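You operate a simulated robot arm through the tools that you are given. There is no shell and no other tool.

You run a simulated robot arm. Do the job below in one go: nothing can be reset, and whatever is moved stays where it is left.

## Task
Empty the bag on the black mat into the vent hood.
Fine: hood knob open first and left open; orange plug on the bag; run the vacuum pump till its gauge passes -0.5, then pump off and plug back.

Only the result counts: the job must be done as asked and must still hold three seconds after the hand-in. Knocking over, shifting, dropping, spilling or breaking anything else fails it.

## Robot
A 7-joint arm with a two-finger parallel gripper, fixed in place. Base frame: the origin is at the foot of the arm, x ahead of it, y to its left, z up; the work surface is at about z = 850. Lengths are in mm, angles in degrees, forces in N, time in s.
With the tool pointing down near the work surface it reaches from about 280 to 720 mm from the base axis. Its first joint turns from -143.0 to 143.0 degrees. Payload 3 kg.
Tool frame: the origin (TCP) lies between the finger pads and is the grasp point; the fingertips stand 30 mm ahead of it; z points along the fingers, y is the line along which they close. Largest opening 94 mm; finger width 28, thickness 10; the body of the gripper, 50 by 96 mm, starts 55 mm behind the TCP.
Orientation is that of the tool frame in the base frame, as a unit quaternion [w, x, y, z]. With the fingers straight down and closing along the base's y, the tool's x points along the base's -x, its y along +y and its z along -z.

## Interface
- The arm moves only by the tool move_arm. Its argument "plan" is a list of rows, each an object of numbers (a shift or turn left out is 0, a gripper value left out holds the last): "wx", "wy", "wz": the turn, a rotation vector about the tool's x, y, z in degrees; "x", "y", "z": the shift along the tool's x, y, z in mm; "jaw": the finger opening in mm, from 0 to 94. In form: [{"wx": .., "wy": .., "wz": .., "x": .., "y": .., "z": .., "jaw": ..}, ...]. A call has 1 to 20 rows; each row shifts and turns the commanded pose from where the row before left it, along the tool's axes as they then stand. Rows are played at 5 a second. More than 50 mm and 8.6 degrees between two rows, or a gripper value outside its range, and nothing of the call is played. A pose out of reach is approached as far as the arm can. The call stops where the force on the tool passes 40 N (or 10 N more than at its start, if that is more) or the arm is blocked; 0.2 s more then pass. The fingers move at their own pace (about 45 mm/s each) and stop on an object; they squeeze with about 23 N. The grip force told is the motor's: it shows also when the fingers shut on nothing. Time passes only in rows, and 0.2 s behind the last, so rows that do not move let the fingers close. It gives the time, the measured TCP pose, the force on the tool (base axes), the opening and the grip force at its end, in the units of the frame above (readings bear some noise), with the torque about the TCP (base axes, N m) and any sound that the robot's microphone picked up.
- Cameras (640 x 400 px; columns grow to the right, rows downward): "scene" is fixed at [50.6, 501.8, 1705.6]; the picture's right is [0.12, -0.99, 0.00], its down [-0.83, -0.10, -0.55] and it looks along [0.55, 0.06, -0.83] (base axes); focal length 225 px, centre (320, 200). "wrist" rides on the gripper at [76, 14, -102] in the tool frame; the picture's right is [-0.18, 0.98, 0.00], its down [-0.75, -0.14, -0.64] and it looks along [-0.63, -0.12, 0.77] (tool axes); focal length 243 px, centre (320, 200). There is no depth. A picture from a camera that has moved, and an enlarged one, comes with that camera's place and axes in the base frame and with its lens.
- camera(camera): a new picture of that camera. The clock stands still meanwhile.
- lift_body(by): slides the trunk up (or, below 0, down) by that many mm; the arm rides with it, the base frame stays. It gives what a move gives, with no picture.
- enlarge(camera, box): a new picture of the part [left, top, right, bottom] of that camera's present view, enlarged. The clock stands still meanwhile.
- hand_in(): hands the job in; it is judged then, once.

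Places have to be worked out from the pictures, the camera data and where the tool is seen. Open the gripper and draw the arm clear of the work before you hand the job in, unless the task says otherwise.

The tools are called as a command line: name --argument value ..., lists and objects as JSON in quotes. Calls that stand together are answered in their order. move_arm: Moves the arm, as the interface text tells. Its arguments: {"type":"object","properties":{"plan":{"type":"array","items":{"type":"object","properties":{"wx":{"type":"number"},"wy":{"type":"number"},"wz":{"type":"number"},"x":{"type":"number"},"y":{"type":"number"},"z":{"type":"number"},"jaw":{"type":"number"}}}}},"required":["plan"]} The other tools are called the same way: lift_body (by) slides the trunk up or down; camera (camera) takes a picture; enlarge (camera, box) takes an enlarged picture of a part of a camera's view; hand_in () hands the job in.

At the start:

```text
time: 0.0
tool_pos: [578.0, 311.0, 1305.8]
tcp_rot: [0.0, 0.0, 1.0, -0.001]
contact_force: [0.1, 0.0, 0.4]
wrist_torque: [-0.02, -0.02, -0.01]
opening: 94.0
grip_force: 0.0
trunk travel left (down, up): [-325.0, 65.0]
```

scene: 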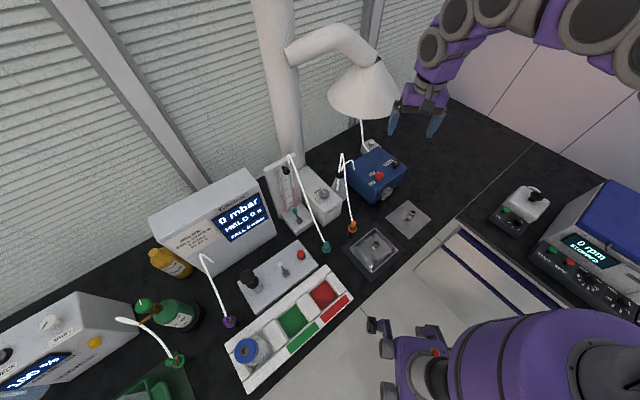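
wrist: 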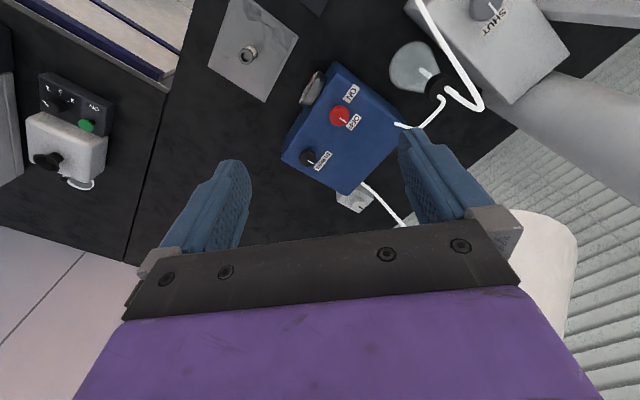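

I start by looking closer at the scene to identify the bag, knob, plugs, pump and gauge.

enlarge --camera "scene" --box '[240, 130, 440, 290]'

enlarge --camera "scene" --box '[330, 130, 430, 210]'

enlarge --camera "scene" --box '[120, 160, 360, 400]'

enlarge --camera "wrist" --box '[200, 0, 600, 240]'

```text
2.50 times, centred on (340, 210) of scene
camera zoom: at [50.6, 501.8, 1705.6], right [0.12, -0.99, 0.0], down [-0.83, -0.1, -0.55], along [0.55, 0.06, -0.83], focal length 563 px, centre (270, 175)
```

zoom: 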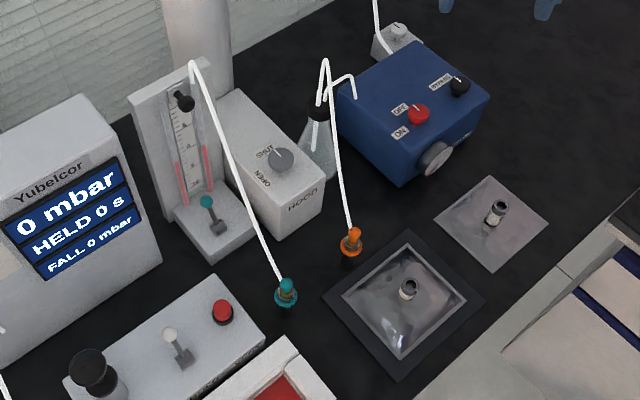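

```text
5.00 times, centred on (380, 170) of scene
camera zoom: at [50.6, 501.8, 1705.6], right [0.12, -0.99, 0.0], down [-0.83, -0.1, -0.55], along [0.55, 0.06, -0.83], focal length 1127 px, centre (20, 350)
```

zoom: 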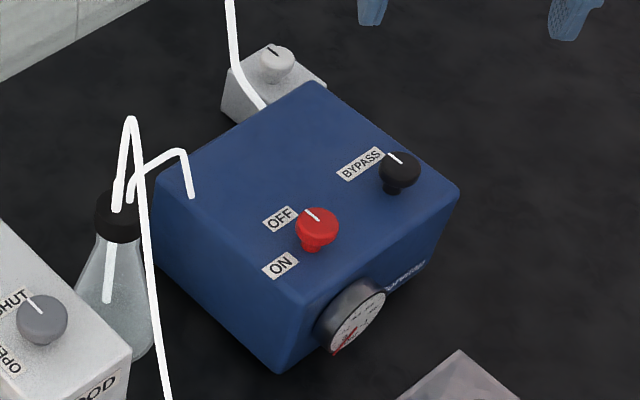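

```text
1.67 times, centred on (240, 280) of scene
camera zoom: at [50.6, 501.8, 1705.6], right [0.12, -0.99, 0.0], down [-0.83, -0.1, -0.55], along [0.55, 0.06, -0.83], focal length 376 px, centre (453, 67)
```

zoom: 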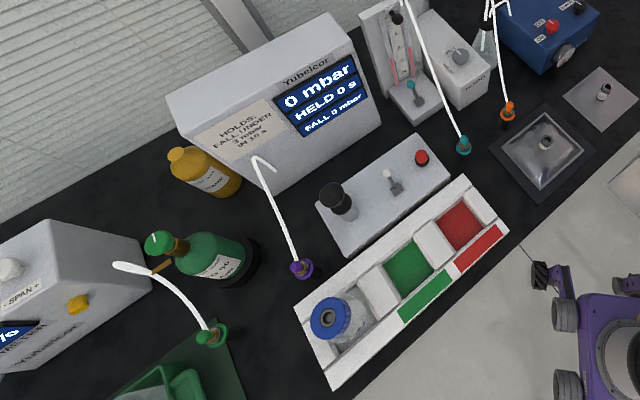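

```text
1.60 times, centred on (400, 120) of wrist
camera zoom: at [501.0, 326.6, 1409.8], right [0.18, 0.98, 0.0], down [0.75, -0.14, 0.64], along [0.63, -0.12, -0.77], focal length 388 px, centre (192, 328)
```

zoom: 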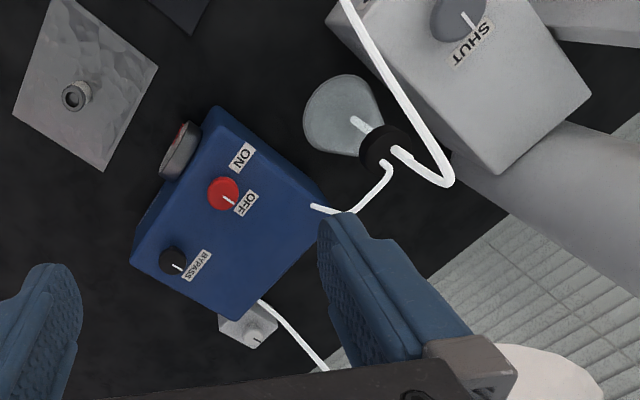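

The orange plug hangs from the pump's flask near (486, 413), and the bag on the black mat is near (418, 320). I move the wrist camera above that area for a closer view.

move_arm --plan '[{"x": 29.6, "y": 17.8, "z": 21.2}, {"x": 29.6, "y": 17.8, "z": 21.2}, {"x": 29.6, "y": 17.8, "z": 21.2}, {"x": 29.6, "y": 17.8, "z": 21.2}, {"x": 29.6, "y": 17.8, "z": 21.2}, {}]'

camera --camera "wrist"

enlarge --camera "wrist" --box '[160, 0, 480, 200]'

camera --camera "scene"

```text
time: 1.4
tool_pos: [428.9, 398.1, 1201.3]
tcp_rot: [0.0, 0.001, 1.0, 0.001]
contact_force: [0.2, -0.9, 0.2]
wrist_torque: [0.05, 0.05, -0.03]
opening: 94.2
grip_force: 0.0
trunk travel left (down, up): [-325.0, 65.0]
```

```text
taken
camera wrist: at [352.5, 413.6, 1304.6], right [0.19, 0.98, 0.0], down [0.75, -0.14, 0.64], along [0.63, -0.12, -0.77], focal length 243 px, centre (320, 200)
```

wrist: 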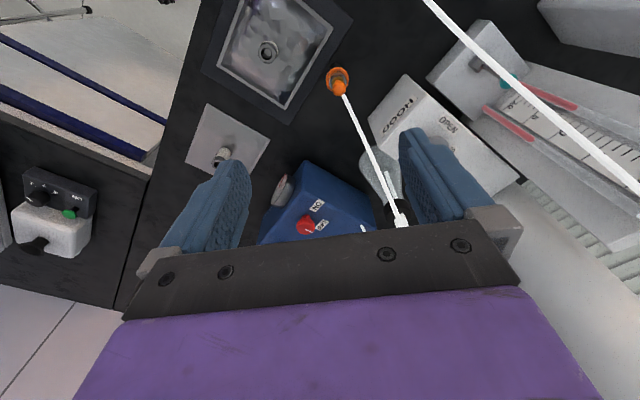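

```text
2.00 times, centred on (320, 100) of wrist
camera zoom: at [352.5, 413.6, 1304.6], right [0.19, 0.98, 0.0], down [0.75, -0.14, 0.64], along [0.63, -0.12, -0.77], focal length 485 px, centre (320, 400)
```

zoom: 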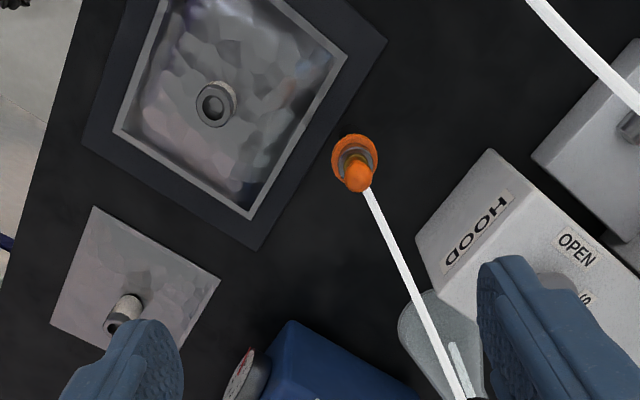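

```text
taken
```

scene: 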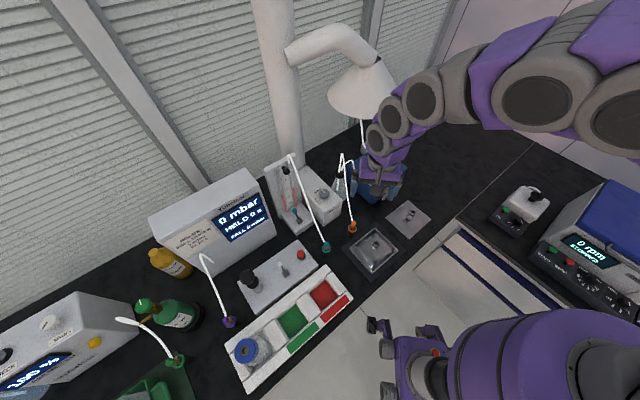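

The bag, bare second bag, and orange plug are visible; the plug seems to sit well above the bench. I enlarge for details.

enlarge --camera "scene" --box '[310, 195, 410, 285]'

enlarge --camera "wrist" --box '[290, 50, 400, 120]'

enlarge --camera "scene" --box '[260, 140, 360, 250]'

```text
4.44 times, centred on (360, 240) of scene
camera zoom: at [50.6, 501.8, 1705.6], right [0.12, -0.99, 0.0], down [-0.83, -0.1, -0.55], along [0.55, 0.06, -0.83], focal length 1002 px, centre (142, 22)
```

zoom: 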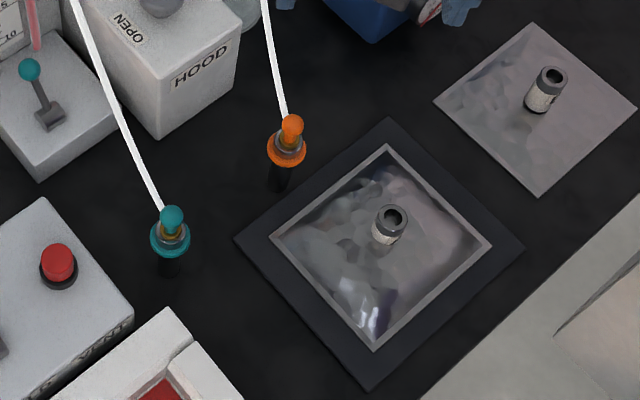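

```text
5.71 times, centred on (345, 85) of wrist
camera zoom: at [352.5, 413.6, 1304.6], right [0.19, 0.98, 0.0], down [0.75, -0.14, 0.64], along [0.63, -0.12, -0.77], focal length 1386 px, centre (177, 857)
```

zoom: 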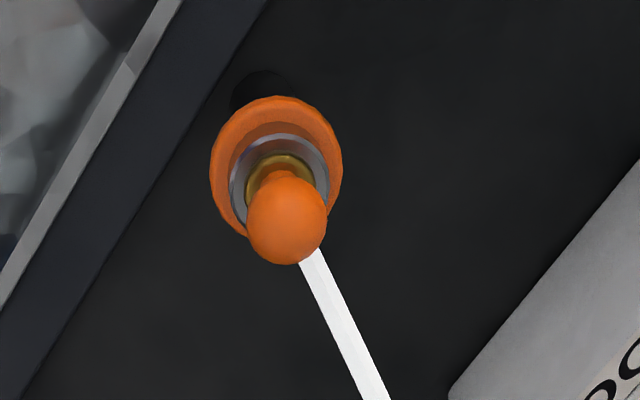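

```text
3.64 times, centred on (310, 195) of scene
camera zoom: at [50.6, 501.8, 1705.6], right [0.12, -0.99, 0.0], down [-0.83, -0.1, -0.55], along [0.55, 0.06, -0.83], focal length 819 px, centre (356, 218)
```

zoom: 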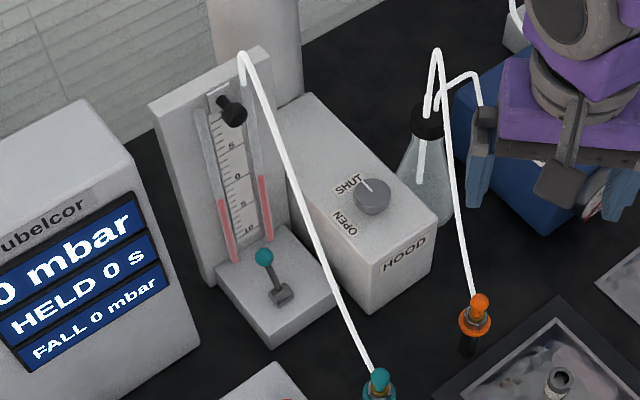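

The orange plug sits parked on a black post, with a ball-shaped head. I go lower and to the right for a closer look at the plug, hood knob and port.

move_arm --plan '[{"x": 17.3, "y": -19.5, "z": 35.3, "jaw": 0}, {"x": 17.3, "y": -19.5, "z": 35.3}, {"x": 17.3, "y": -19.5, "z": 35.3}, {"x": 17.3, "y": -19.5, "z": 35.3}, {}, {}]'

camera --camera "wrist"

enlarge --camera "wrist" --box '[380, 100, 540, 220]'

enlarge --camera "wrist" --box '[240, 0, 440, 120]'

```text
time: 2.8
tool_pos: [358.0, 320.9, 1059.7]
tcp_rot: [0.0, 0.0, 1.0, -0.001]
contact_force: [-0.1, -0.3, -0.4]
wrist_torque: [0.01, 0.01, 0.0]
opening: 0.0
grip_force: 23.1
trunk travel left (down, up): [-325.0, 65.0]
```

```text
taken
camera wrist: at [281.1, 335.6, 1163.5], right [0.18, 0.98, 0.0], down [0.75, -0.14, 0.64], along [0.63, -0.12, -0.77], focal length 243 px, centre (320, 200)
```

wrist: 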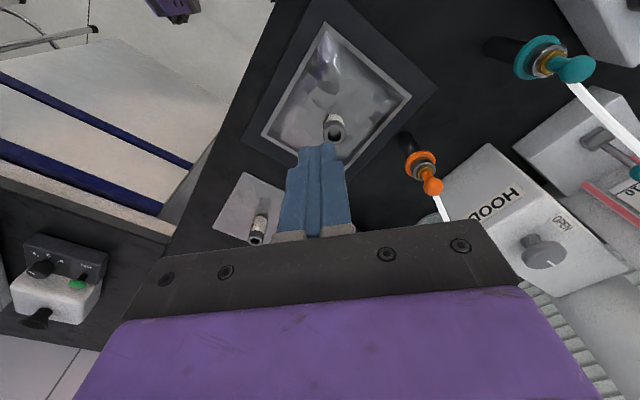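

```text
3.33 times, centred on (460, 160) of wrist
camera zoom: at [281.1, 335.6, 1163.5], right [0.18, 0.98, 0.0], down [0.75, -0.14, 0.64], along [0.63, -0.12, -0.77], focal length 809 px, centre (-147, 333)
```

zoom: 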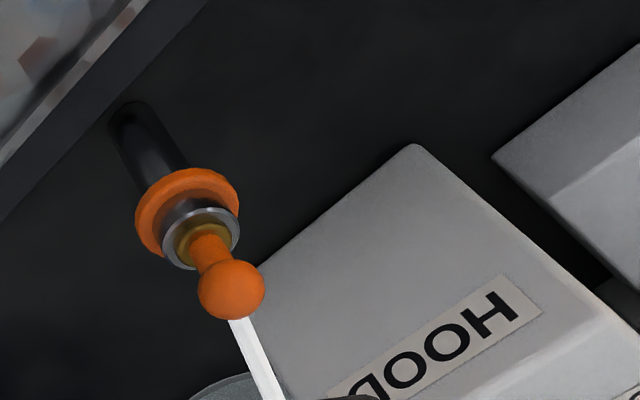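

```text
3.20 times, centred on (340, 60) of wrist
camera zoom: at [281.1, 335.6, 1163.5], right [0.18, 0.98, 0.0], down [0.75, -0.14, 0.64], along [0.63, -0.12, -0.77], focal length 776 px, centre (256, 648)
```

zoom: 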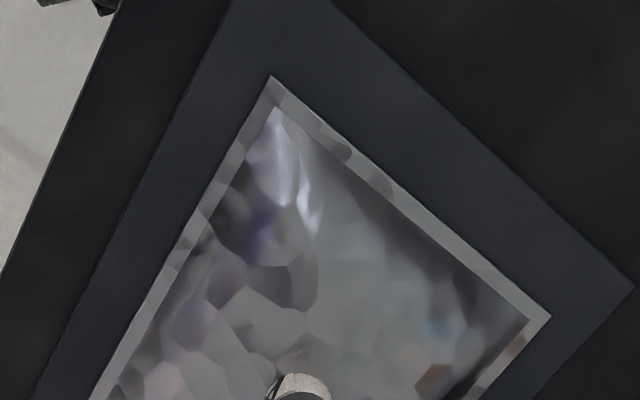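

Triangulating: orange ball head ≈ (450, 423, 963), Ø≈21 mm, parked on a post whose cup is at ≈ 920–935. Now I rise and move to look down at the hood knob.

move_arm --plan '[{"z": -46}, {"z": -46}, {"z": -48}, {"x": -20.3, "y": 36.5}, {"x": -20.3, "y": 36.5}, {"x": -20.3, "y": 36.5}, {"x": -20.3, "y": 36.5}, {"x": -20.3, "y": 36.5}, {"x": -20.3, "y": 36.5}, {}]'

camera --camera "wrist"

enlarge --camera "wrist" --box '[280, 90, 420, 190]'

camera --camera "scene"

```text
time: 5.0
tool_pos: [480.1, 539.0, 1199.0]
tcp_rot: [0.0, 0.001, 1.0, -0.002]
contact_force: [-0.3, -0.6, 0.4]
wrist_torque: [0.02, 0.0, -0.02]
opening: 0.0
grip_force: 23.3
trunk travel left (down, up): [-325.0, 65.0]
```

```text
taken
camera wrist: at [402.7, 554.9, 1303.0], right [0.19, 0.98, 0.0], down [0.75, -0.14, 0.64], along [0.63, -0.12, -0.77], focal length 243 px, centre (320, 200)
```

wrist: 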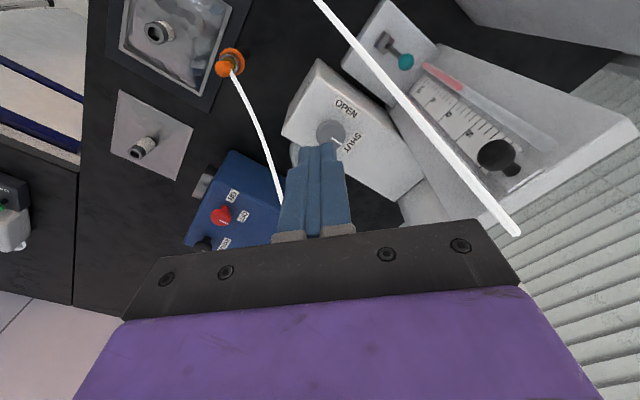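

```text
4.00 times, centred on (350, 140) of wrist
camera zoom: at [402.7, 554.9, 1303.0], right [0.19, 0.98, 0.0], down [0.75, -0.14, 0.64], along [0.63, -0.12, -0.77], focal length 970 px, centre (200, 440)
```

zoom: 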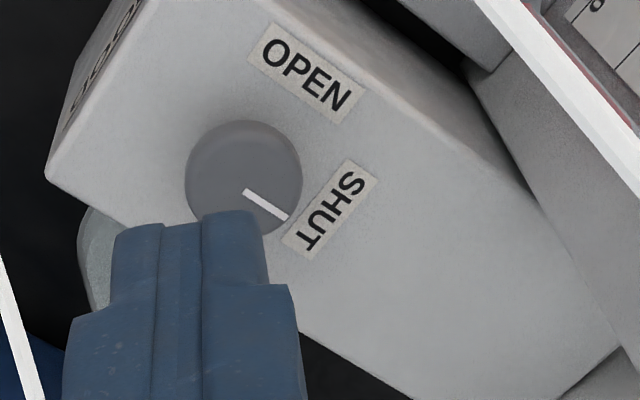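

```text
taken
```

scene: 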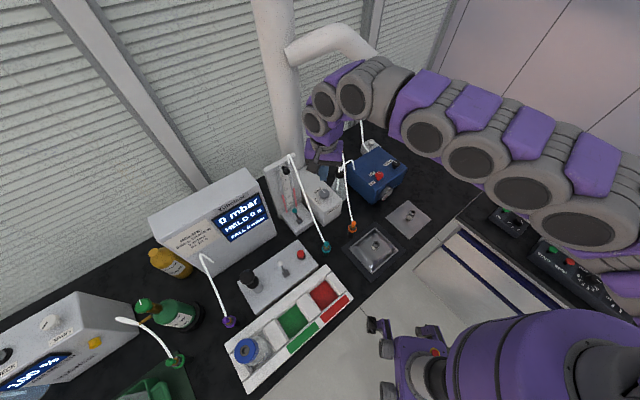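

The hood knob is at ≈ (541, 543, ~1000), Ø≈38, pointing to SHUT (45° in the base plane); OPEN is at 135°, so a +90° turn about base z. I open the jaw, move over it while checking reach, and yaw 30° to keep the hand between the two hoses.

move_arm --plan '[{"wz": -7.5, "jaw": 94}, {"wz": -7.5}, {"wz": -7.5}, {"wz": -7.5}, {}, {}]'

camera --camera "wrist"

enlarge --camera "scene" --box '[240, 100, 400, 220]'

```text
time: 6.4
tool_pos: [480.2, 538.5, 1199.4]
tcp_rot: [0.0, -0.258, 0.966, 0.0]
contact_force: [-0.5, 0.0, -0.8]
wrist_torque: [0.0, 0.01, 0.02]
opening: 94.0
grip_force: 0.1
trunk travel left (down, up): [-325.0, 65.0]
```

```text
taken
camera wrist: at [407.0, 513.7, 1303.4], right [-0.33, 0.94, 0.0], down [0.72, 0.25, 0.64], along [0.61, 0.21, -0.77], focal length 243 px, centre (320, 200)
```

wrist: 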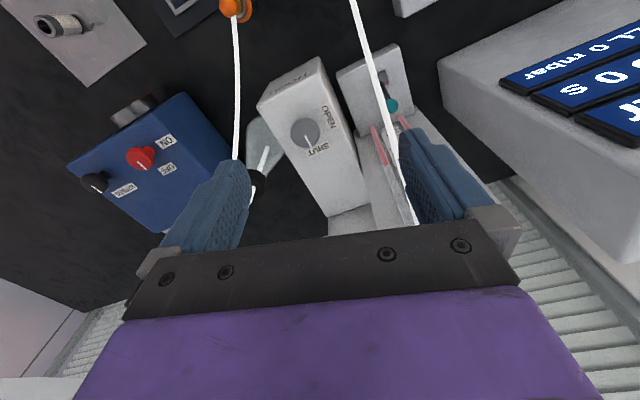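

```text
3.33 times, centred on (320, 160) of scene
camera zoom: at [50.6, 501.8, 1705.6], right [0.12, -0.99, 0.0], down [-0.83, -0.1, -0.55], along [0.55, 0.06, -0.83], focal length 751 px, centre (320, 333)
```

zoom: 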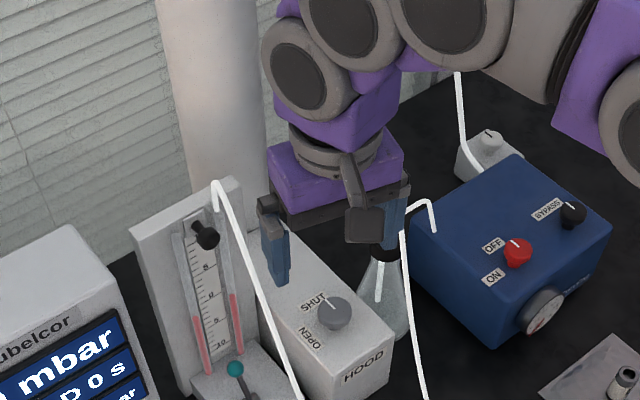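

The knob's estimate refines to about (538, 542). I move closer over it, still well above.

move_arm --plan '[{"x": -17.3, "y": -8.6, "z": 29.7}, {"x": -17.3, "y": -8.6, "z": 29.7}, {"x": -17.3, "y": -8.6, "z": 29.7}, {}]'

camera --camera "wrist"

enlarge --camera "scene" --box '[240, 100, 400, 220]'

```text
time: 7.4
tool_pos: [529.4, 540.8, 1123.7]
tcp_rot: [0.0, -0.259, 0.966, 0.0]
contact_force: [0.4, 0.5, -0.3]
wrist_torque: [0.0, 0.02, 0.0]
opening: 94.0
grip_force: 0.0
out of reach, approached as far as the arm can: row 3
trunk travel left (down, up): [-325.0, 65.0]
```

```text
taken
camera wrist: at [456.9, 517.0, 1226.9], right [-0.33, 0.94, 0.0], down [0.72, 0.25, 0.64], along [0.61, 0.21, -0.77], focal length 243 px, centre (320, 200)
```

wrist: 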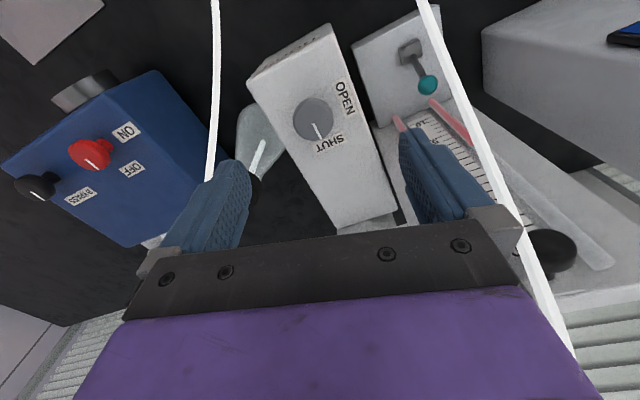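

```text
3.33 times, centred on (320, 160) of scene
camera zoom: at [50.6, 501.8, 1705.6], right [0.12, -0.99, 0.0], down [-0.83, -0.1, -0.55], along [0.55, 0.06, -0.83], focal length 751 px, centre (320, 333)
```

zoom: 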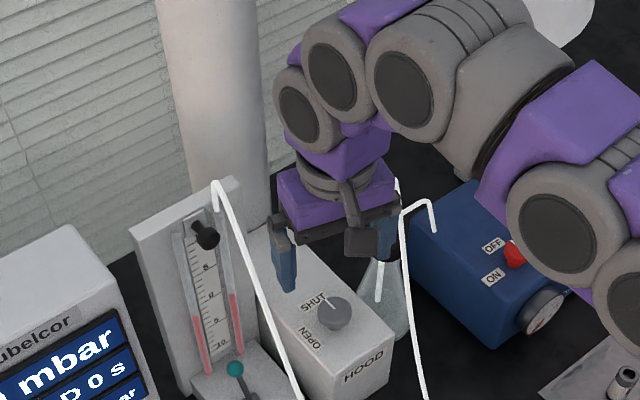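

The arm hits its reach limit here (r≈757 at this trunk height). I check the hose clearance near the gripper before lowering the trunk.

enlarge --camera "wrist" --box '[380, 120, 640, 400]'

enlarge --camera "wrist" --box '[160, 0, 400, 240]'

enlarge --camera "scene" --box '[280, 120, 360, 220]'

```text
1.43 times, centred on (510, 260) of wrist
camera zoom: at [456.9, 517.0, 1226.9], right [-0.33, 0.94, 0.0], down [0.72, 0.25, 0.64], along [0.61, 0.21, -0.77], focal length 347 px, centre (49, 114)
```

zoom: 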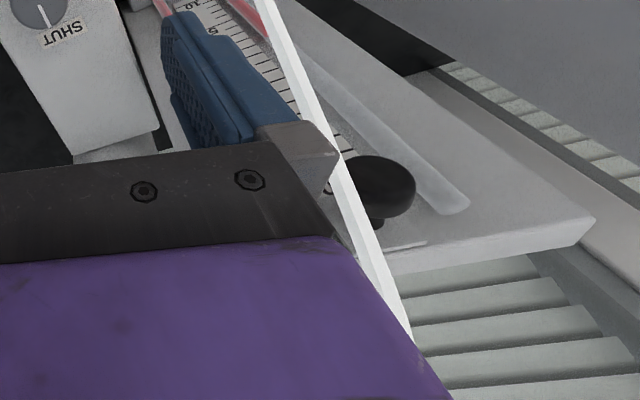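

```text
1.67 times, centred on (280, 120) of wrist
camera zoom: at [456.9, 517.0, 1226.9], right [-0.33, 0.94, 0.0], down [0.72, 0.25, 0.64], along [0.61, 0.21, -0.77], focal length 404 px, centre (387, 333)
```

zoom: 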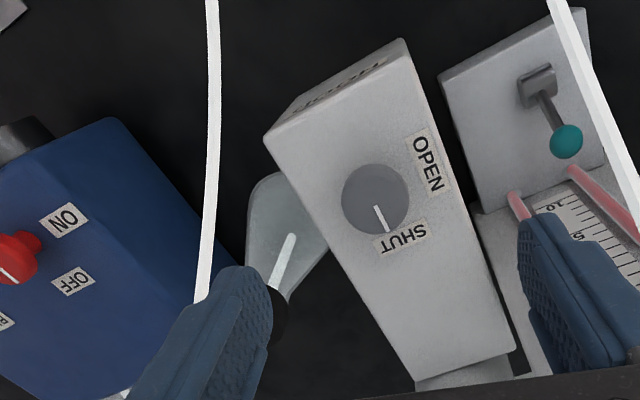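

```text
4.00 times, centred on (320, 170) of scene
camera zoom: at [50.6, 501.8, 1705.6], right [0.12, -0.99, 0.0], down [-0.83, -0.1, -0.55], along [0.55, 0.06, -0.83], focal length 901 px, centre (320, 320)
```

zoom: 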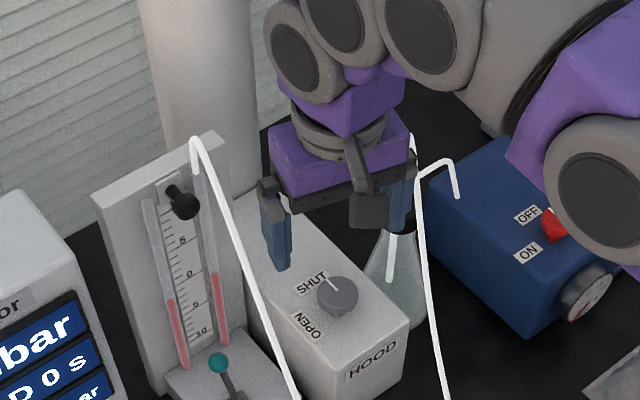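

Hoses clear by ≈25–40 mm. I lower the trunk by 60 mm so the shoulder suits this height better.

lift_body --by -60

move_arm --plan '[{"x": -5, "y": -4}, {"x": -5, "y": -4}, {}]'

camera --camera "wrist"

enlarge --camera "scene" --box '[280, 120, 360, 220]'

```text
time: 8.4
tool_pos: [529.9, 541.7, 1063.6]
tcp_rot: [0.0, -0.258, 0.966, 0.0]
contact_force: [0.3, 1.3, 0.5]
wrist_torque: [0.0, 0.0, 0.0]
opening: 93.8
grip_force: 0.0
trunk travel left (down, up): [-265.0, 125.0]
```

```text
time: 9.2
tool_pos: [533.8, 540.0, 1061.8]
tcp_rot: [0.001, -0.259, 0.966, 0.0]
contact_force: [-0.6, -1.2, 0.0]
wrist_torque: [0.02, 0.01, -0.02]
opening: 94.0
grip_force: 0.1
out of reach, approached as far as the arm can: row 2
trunk travel left (down, up): [-265.0, 125.0]
```

```text
taken
camera wrist: at [460.4, 515.4, 1165.7], right [-0.33, 0.94, 0.0], down [0.72, 0.25, 0.64], along [0.61, 0.21, -0.77], focal length 243 px, centre (320, 200)
```

wrist: 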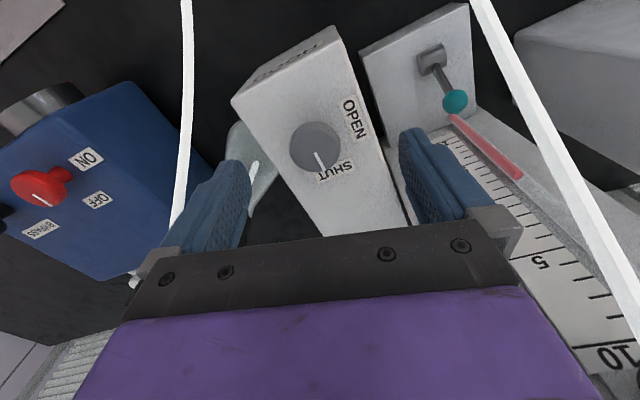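

```text
4.00 times, centred on (320, 170) of scene
camera zoom: at [50.6, 501.8, 1705.6], right [0.12, -0.99, 0.0], down [-0.83, -0.1, -0.55], along [0.55, 0.06, -0.83], focal length 901 px, centre (320, 320)
```

zoom: 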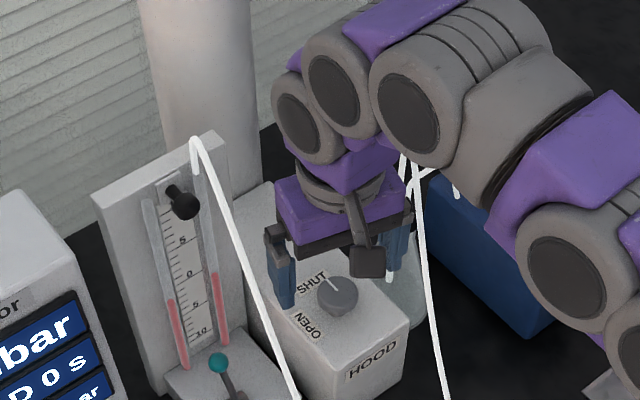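

Knob top refines to about (552, 546, 980), r≈776, beyond vertical-tool reach (~759). I tilt the fingers 15° outward about the tool y axis to gain reach, then move over the knob.

move_arm --plan '[{"wy": -7.5}, {"wy": -7.5}, {}]'

camera --camera "wrist"

```text
time: 10.0
tool_pos: [531.8, 538.0, 1061.4]
tcp_rot: [0.127, -0.256, 0.958, 0.034]
contact_force: [-0.1, -0.2, -0.7]
wrist_torque: [0.01, -0.02, 0.01]
opening: 94.1
grip_force: 0.0
trunk travel left (down, up): [-265.0, 125.0]
```

```text
taken
camera wrist: at [437.0, 501.5, 1142.5], right [-0.34, 0.94, 0.05], down [0.56, 0.16, 0.82], along [0.76, 0.3, -0.58], focal length 243 px, centre (320, 200)
```

wrist: 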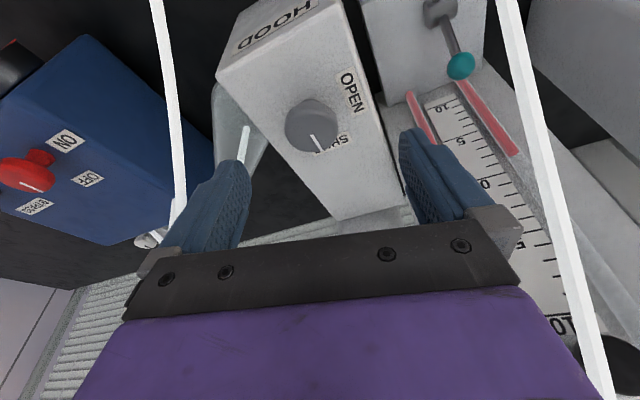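

Knob top centre ≈ (553, 543, 980). I move over it and descend 40 mm, then check.

move_arm --plan '[{"x": -14.8, "y": -5.4, "z": 4.0}, {"x": 5.2, "z": 19.3}, {"x": 5.2, "z": 19.3}, {}]'

camera --camera "wrist"

enlarge --camera "scene" --box '[280, 120, 360, 220]'

```text
time: 11.0
tool_pos: [546.0, 541.6, 1023.6]
tcp_rot: [0.127, -0.256, 0.958, 0.034]
contact_force: [0.5, 0.3, -0.3]
wrist_torque: [-0.01, -0.03, -0.01]
opening: 93.9
grip_force: 0.0
trunk travel left (down, up): [-265.0, 125.0]
```

```text
taken
camera wrist: at [452.4, 504.3, 1104.1], right [-0.34, 0.94, 0.05], down [0.56, 0.16, 0.82], along [0.76, 0.3, -0.58], focal length 243 px, centre (320, 200)
```

wrist: 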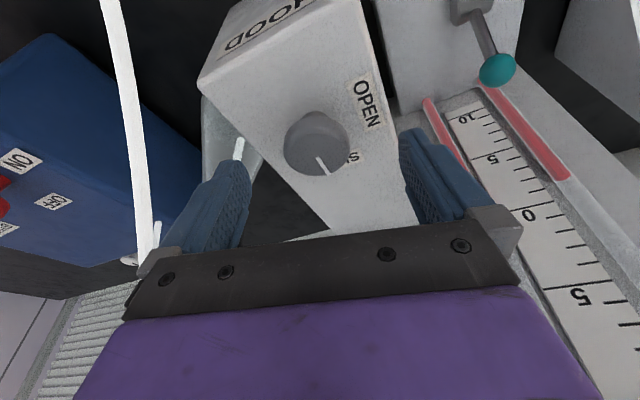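

```text
4.00 times, centred on (320, 170) of scene
camera zoom: at [50.6, 501.8, 1705.6], right [0.12, -0.99, 0.0], down [-0.83, -0.1, -0.55], along [0.55, 0.06, -0.83], focal length 901 px, centre (320, 320)
```

zoom: 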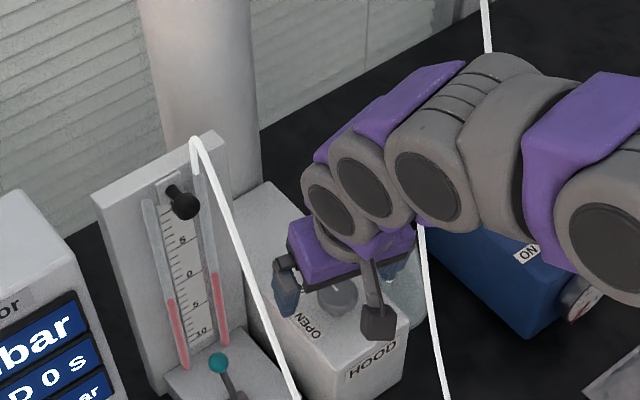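

Fingers straddle the knob with clearance. I descend the remaining ~25 mm gently and check contact.

move_arm --plan '[{"x": 2.6, "y": -1, "z": 12}, {"x": 2.6, "y": -1, "z": 12}, {}]'

camera --camera "wrist"

enlarge --camera "scene" --box '[280, 150, 360, 220]'

```text
time: 11.8
tool_pos: [549.7, 539.2, 1002.2]
tcp_rot: [0.131, -0.258, 0.957, 0.036]
contact_force: [1.7, 3.3, 29.9]
wrist_torque: [-1.23, -0.62, 0.39]
opening: 92.7
grip_force: 0.0
trunk travel left (down, up): [-265.0, 125.0]
```

```text
taken
camera wrist: at [454.4, 502.0, 1081.8], right [-0.34, 0.94, 0.05], down [0.55, 0.15, 0.82], along [0.76, 0.31, -0.57], focal length 243 px, centre (320, 200)
```

wrist: 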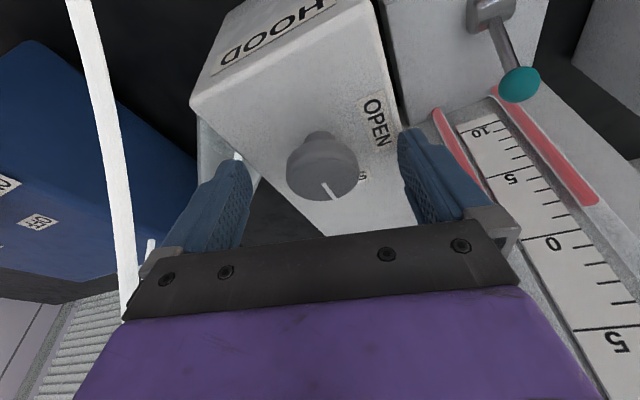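

```text
5.71 times, centred on (320, 185) of scene
camera zoom: at [50.6, 501.8, 1705.6], right [0.12, -0.99, 0.0], down [-0.83, -0.1, -0.55], along [0.55, 0.06, -0.83], focal length 1288 px, centre (320, 286)
```

zoom: 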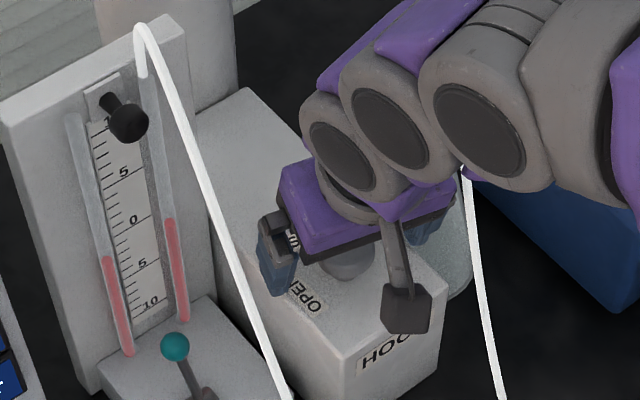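

Contact: 30 N up at the −y finger tip (located ≈ (569, 495, 972)) – the wide finger is touching the flask next to the hood box. I back straight up at once, then narrow the jaw.

move_arm --plan '[{"x": -2.6, "z": -12}, {"x": -2.6, "z": -12}, {"jaw": 58}, {}, {}]'

camera --camera "wrist"

enlarge --camera "wrist" --box '[180, 60, 460, 240]'

enlarge --camera "scene" --box '[280, 130, 400, 220]'

```text
time: 13.0
tool_pos: [547.4, 538.7, 1022.8]
tcp_rot: [0.126, -0.255, 0.958, 0.034]
contact_force: [0.6, 0.3, -0.1]
wrist_torque: [-0.03, -0.01, -0.01]
opening: 58.1
grip_force: 0.0
trunk travel left (down, up): [-265.0, 125.0]
```

```text
taken
camera wrist: at [452.8, 502.2, 1102.6], right [-0.34, 0.94, 0.05], down [0.56, 0.16, 0.82], along [0.76, 0.3, -0.58], focal length 243 px, centre (320, 200)
```

wrist: 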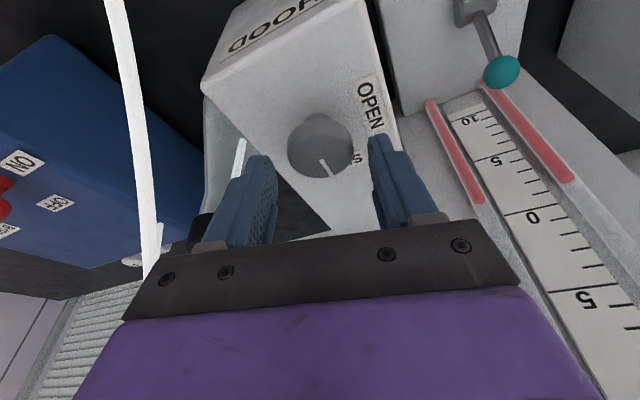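

```text
2.22 times, centred on (320, 150) of wrist
camera zoom: at [452.8, 502.2, 1102.6], right [-0.34, 0.94, 0.05], down [0.56, 0.16, 0.82], along [0.76, 0.3, -0.58], focal length 539 px, centre (320, 311)
```

zoom: 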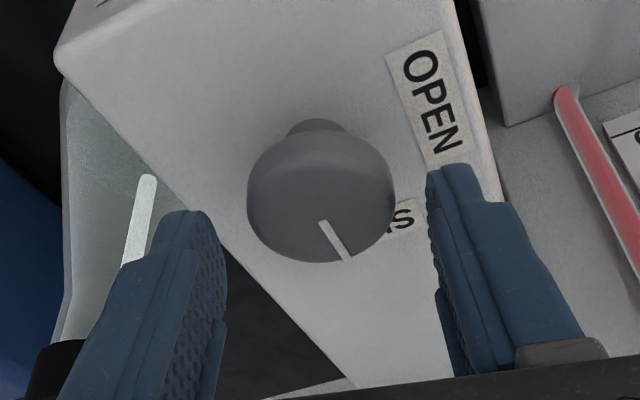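

```text
4.44 times, centred on (340, 175) of scene
camera zoom: at [50.6, 501.8, 1705.6], right [0.12, -0.99, 0.0], down [-0.83, -0.1, -0.55], along [0.55, 0.06, -0.83], focal length 1002 px, centre (231, 311)
```

zoom: 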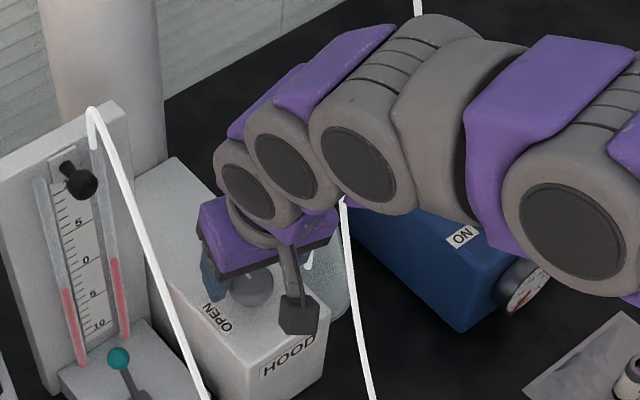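

The contact was more consistent with the hood box's top edge (z≈970), putting the knob top at ≈ (546, 541, 996). I move so the fingertips surround the knob with ~7 mm clearance over the box, then close.

move_arm --plan '[{"x": 5, "y": 1.3, "z": 5.3}, {"x": 4.9, "y": 1.3, "z": 5.3}, {}, {"jaw": 30}, {}, {}, {}]'

enlarge --camera "wrist" --box '[180, 60, 460, 240]'

```text
time: 14.6
tool_pos: [541.3, 536.1, 1010.4]
tcp_rot: [0.126, -0.257, 0.958, 0.034]
contact_force: [-1.8, 2.0, -0.9]
wrist_torque: [0.05, 0.09, 0.02]
opening: 39.3
grip_force: 45.5
trunk travel left (down, up): [-265.0, 125.0]
```

```text
2.22 times, centred on (320, 150) of wrist
camera zoom: at [446.6, 500.2, 1089.9], right [-0.34, 0.94, 0.05], down [0.56, 0.16, 0.82], along [0.76, 0.3, -0.58], focal length 539 px, centre (320, 311)
```

zoom: 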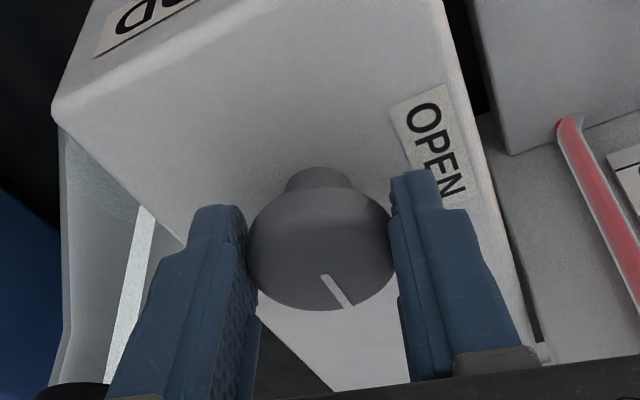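

Knob gripped (39.3 mm). Now I turn it +40° about the vertical through the knob, keeping the tilt.

move_arm --plan '[{"wx": -2.07, "wz": -7.73, "y": -0.94}, {"wx": -2.07, "wz": -7.73, "y": -0.94}, {"wx": -2.07, "wz": -7.73, "y": -0.94}, {"wx": -2.07, "wz": -7.73, "y": -0.94}, {"wx": -2.07, "wz": -7.73, "y": -0.94}, {}]'

camera --camera "wrist"

enlarge --camera "scene" --box '[260, 120, 400, 240]'

```text
time: 16.0
tool_pos: [545.6, 533.0, 1009.4]
tcp_rot: [0.107, -0.568, 0.812, 0.074]
contact_force: [-3.4, -8.7, -10.6]
wrist_torque: [0.56, -0.09, 0.01]
opening: 39.3
grip_force: 45.6
trunk travel left (down, up): [-265.0, 125.0]
```

```text
taken
camera wrist: at [497.1, 445.2, 1090.2], right [-0.86, 0.5, 0.05], down [0.32, 0.48, 0.81], along [0.39, 0.72, -0.58], focal length 243 px, centre (320, 200)
```

wrist: 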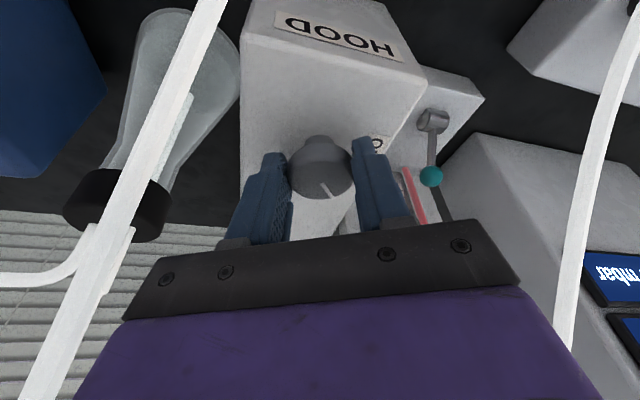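

```text
3.33 times, centred on (330, 180) of scene
camera zoom: at [50.6, 501.8, 1705.6], right [0.12, -0.99, 0.0], down [-0.83, -0.1, -0.55], along [0.55, 0.06, -0.83], focal length 751 px, centre (287, 267)
```

zoom: 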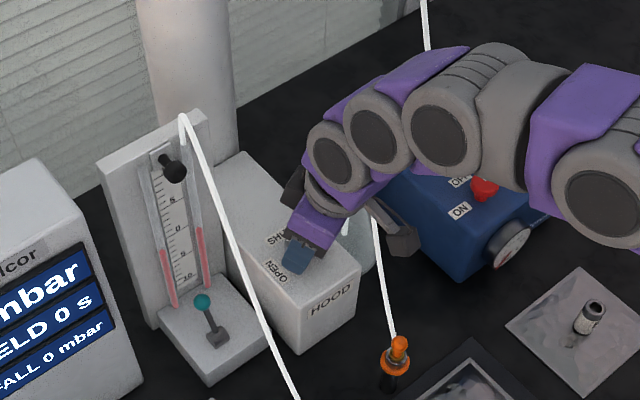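

The knob turned 40° with the grip. I release, swing back 50°, and check before regripping.

move_arm --plan '[{"jaw": 58}, {}, {"wx": 2.16, "wz": 8.05, "y": 0.98}, {"wx": 2.16, "wz": 8.05, "y": 0.98}, {"wx": 2.16, "wz": 8.05, "y": 0.98}, {"wx": 2.16, "wz": 8.05, "y": 0.98}, {"wx": 2.16, "wz": 8.05, "y": 0.98}, {"wx": 2.16, "wz": 8.05, "y": 0.98}, {}]'

camera --camera "wrist"

enlarge --camera "wrist" --box '[180, 60, 460, 240]'

```text
time: 18.0
tool_pos: [540.3, 537.2, 1010.0]
tcp_rot: [0.129, -0.172, 0.976, 0.023]
contact_force: [-0.8, -0.4, -0.4]
wrist_torque: [0.02, 0.01, 0.02]
opening: 57.8
grip_force: 0.0
trunk travel left (down, up): [-265.0, 125.0]
```

```text
taken
camera wrist: at [440.6, 518.7, 1090.3], right [-0.17, 0.98, 0.05], down [0.58, 0.06, 0.82], along [0.8, 0.16, -0.58], focal length 243 px, centre (320, 200)
```

wrist: 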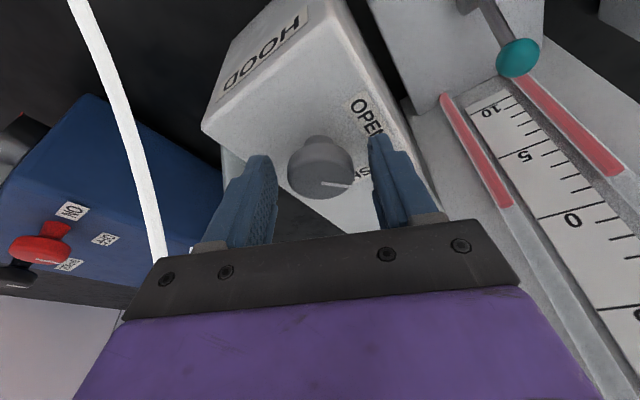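

```text
2.22 times, centred on (320, 150) of wrist
camera zoom: at [440.6, 518.7, 1090.3], right [-0.17, 0.98, 0.05], down [0.58, 0.06, 0.82], along [0.8, 0.16, -0.58], focal length 539 px, centre (320, 311)
```

zoom: 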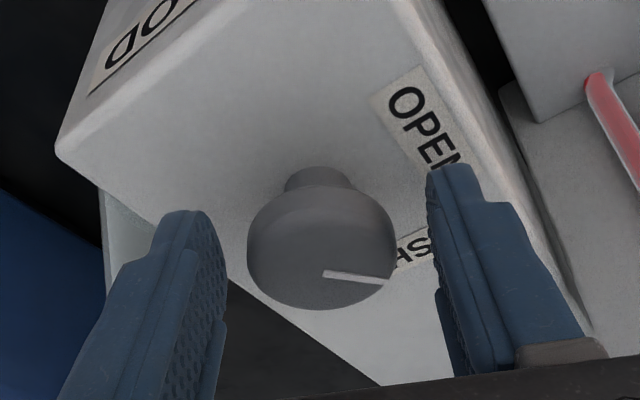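

The knob held its new angle. I regrip and turn the remaining 50°.

move_arm --plan '[{"jaw": 30}, {}, {}, {}, {"wx": -2.16, "wz": -8.05, "y": -0.98}, {"wx": -2.16, "wz": -8.05, "y": -0.98}, {"wx": -2.16, "wz": -8.05, "y": -0.98}, {"wx": -2.16, "wz": -8.05, "y": -0.98}, {"wx": -2.16, "wz": -8.05, "y": -0.98}, {"wx": -2.16, "wz": -8.05, "y": -0.98}, {}]'

enlarge --camera "wrist" --box '[180, 60, 460, 240]'

enlarge --camera "scene" --box '[260, 120, 400, 240]'

```text
time: 20.4
tool_pos: [544.7, 533.6, 1010.1]
tcp_rot: [0.107, -0.569, 0.812, 0.075]
contact_force: [8.2, -5.9, 0.8]
wrist_torque: [0.47, -0.35, -0.61]
opening: 39.4
grip_force: 44.4
trunk travel left (down, up): [-265.0, 125.0]
```

```text
2.22 times, centred on (320, 150) of wrist
camera zoom: at [496.6, 444.1, 1090.2], right [-0.86, 0.5, 0.05], down [0.32, 0.48, 0.82], along [0.39, 0.72, -0.58], focal length 539 px, centre (320, 311)
```

zoom: 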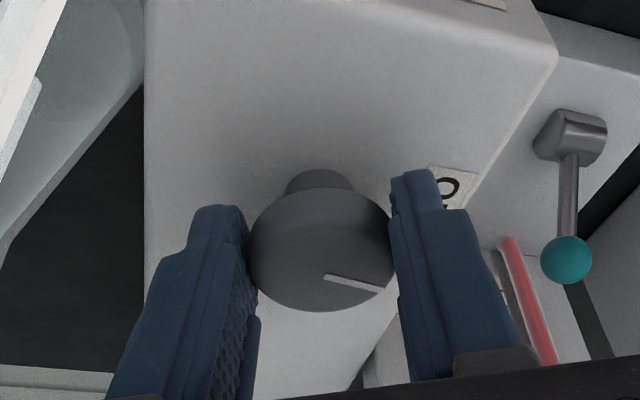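

```text
3.33 times, centred on (330, 180) of scene
camera zoom: at [50.6, 501.8, 1705.6], right [0.12, -0.99, 0.0], down [-0.83, -0.1, -0.55], along [0.55, 0.06, -0.83], focal length 751 px, centre (287, 267)
```

zoom: 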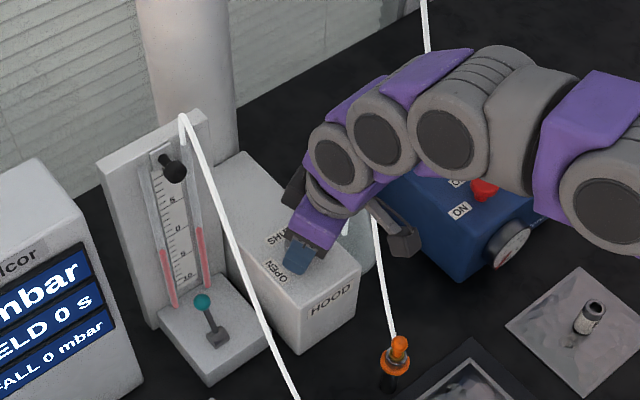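

A −0.6 N·m torque and a slight slip suggest the knob reached its stop at OPEN. I release and lift straight up to check the pointer.

move_arm --plan '[{"jaw": 60}, {}, {}, {"x": -7.8, "z": -29}, {"x": -7.8, "z": -29}, {"x": -7.8, "z": -29}, {}]'

camera --camera "wrist"

enlarge --camera "scene" --box '[280, 150, 400, 240]'

```text
time: 22.0
tool_pos: [547.2, 535.8, 1100.7]
tcp_rot: [0.107, -0.568, 0.813, 0.074]
contact_force: [-0.3, -0.5, 0.1]
wrist_torque: [-0.02, -0.01, -0.02]
opening: 60.1
grip_force: 0.1
trunk travel left (down, up): [-265.0, 125.0]
```

```text
taken
camera wrist: at [497.8, 447.4, 1181.4], right [-0.86, 0.5, 0.05], down [0.33, 0.48, 0.82], along [0.39, 0.72, -0.58], focal length 243 px, centre (320, 200)
```

wrist: 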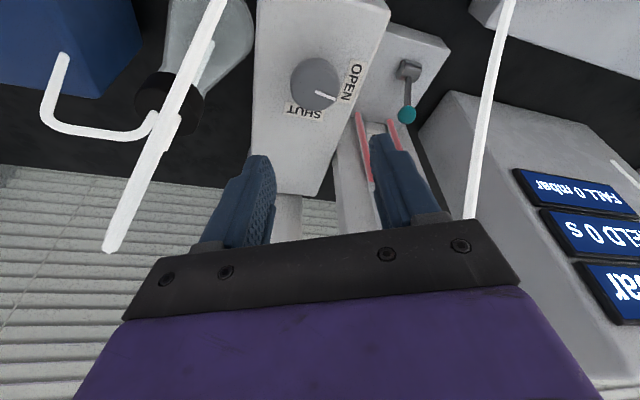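

```text
4.44 times, centred on (340, 195) of scene
camera zoom: at [50.6, 501.8, 1705.6], right [0.12, -0.99, 0.0], down [-0.83, -0.1, -0.55], along [0.55, 0.06, -0.83], focal length 1002 px, centre (231, 222)
```

zoom: 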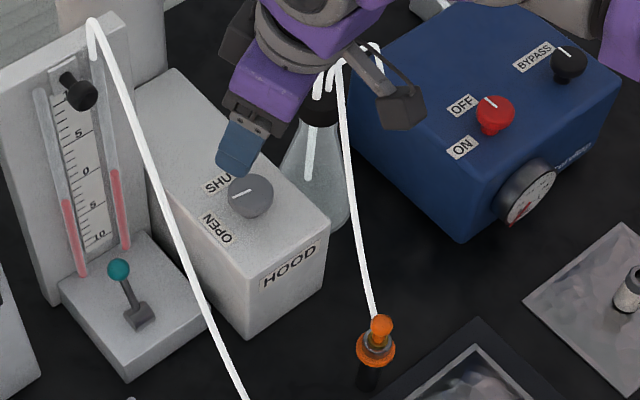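

The pointer is close to OPEN but maybe not fully there; I enlarge to measure.

enlarge --camera "wrist" --box '[250, 40, 400, 140]'

enlarge --camera "scene" --box '[315, 175, 355, 215]'

```text
4.00 times, centred on (325, 90) of wrist
camera zoom: at [497.8, 447.4, 1181.4], right [-0.86, 0.5, 0.05], down [0.33, 0.48, 0.82], along [0.39, 0.72, -0.58], focal length 970 px, centre (300, 640)
```

zoom: 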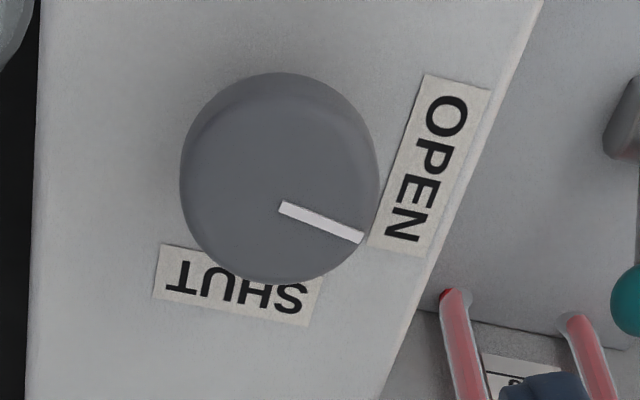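

```text
10.00 times, centred on (335, 195) of scene
camera zoom: at [50.6, 501.8, 1705.6], right [0.12, -0.99, 0.0], down [-0.83, -0.1, -0.55], along [0.55, 0.06, -0.83], focal length 2253 px, centre (170, 250)
```

zoom: 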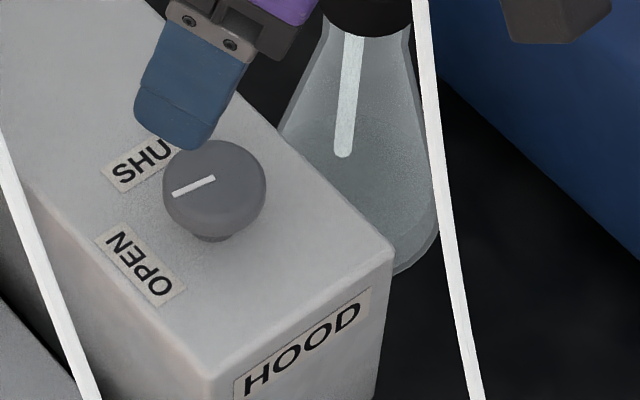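

The pointer reads ≈122°, while OPEN lies at ≈130–135°. I'll do one more small stroke: swing back 32°, descend, regrip, and turn 32° more (slipping at the stop is fine).

move_arm --plan '[{"wx": 2.07, "wz": 7.73, "y": 0.94}, {"wx": 2.07, "wz": 7.73, "y": 0.94}, {"wx": 2.07, "wz": 7.73, "y": 0.94}, {"wx": 2.07, "wz": 7.73, "y": 0.94}, {"x": 7.8, "z": 29}, {"x": 7.8, "z": 29}, {"x": 7.8, "z": 29}, {}]'

enlarge --camera "wrist" --box '[180, 60, 460, 240]'

```text
time: 23.8
tool_pos: [542.6, 535.5, 1009.3]
tcp_rot: [0.125, -0.323, 0.937, 0.042]
contact_force: [-0.4, -1.3, -0.4]
wrist_torque: [-0.02, 0.01, -0.02]
opening: 60.3
grip_force: 0.1
trunk travel left (down, up): [-265.0, 125.0]
```

```text
2.22 times, centred on (320, 150) of wrist
camera zoom: at [454.2, 487.3, 1090.3], right [-0.46, 0.88, 0.05], down [0.53, 0.23, 0.82], along [0.71, 0.4, -0.58], focal length 539 px, centre (320, 311)
```

zoom: 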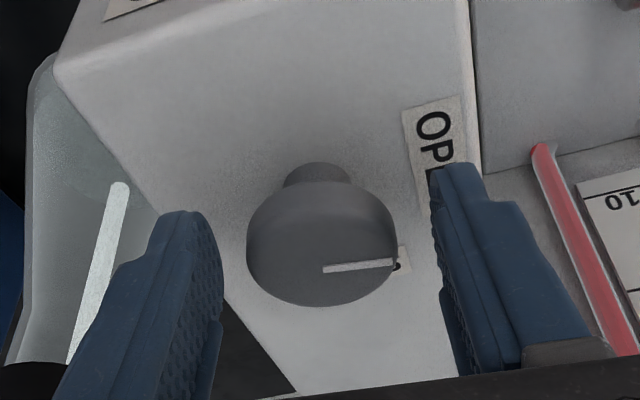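

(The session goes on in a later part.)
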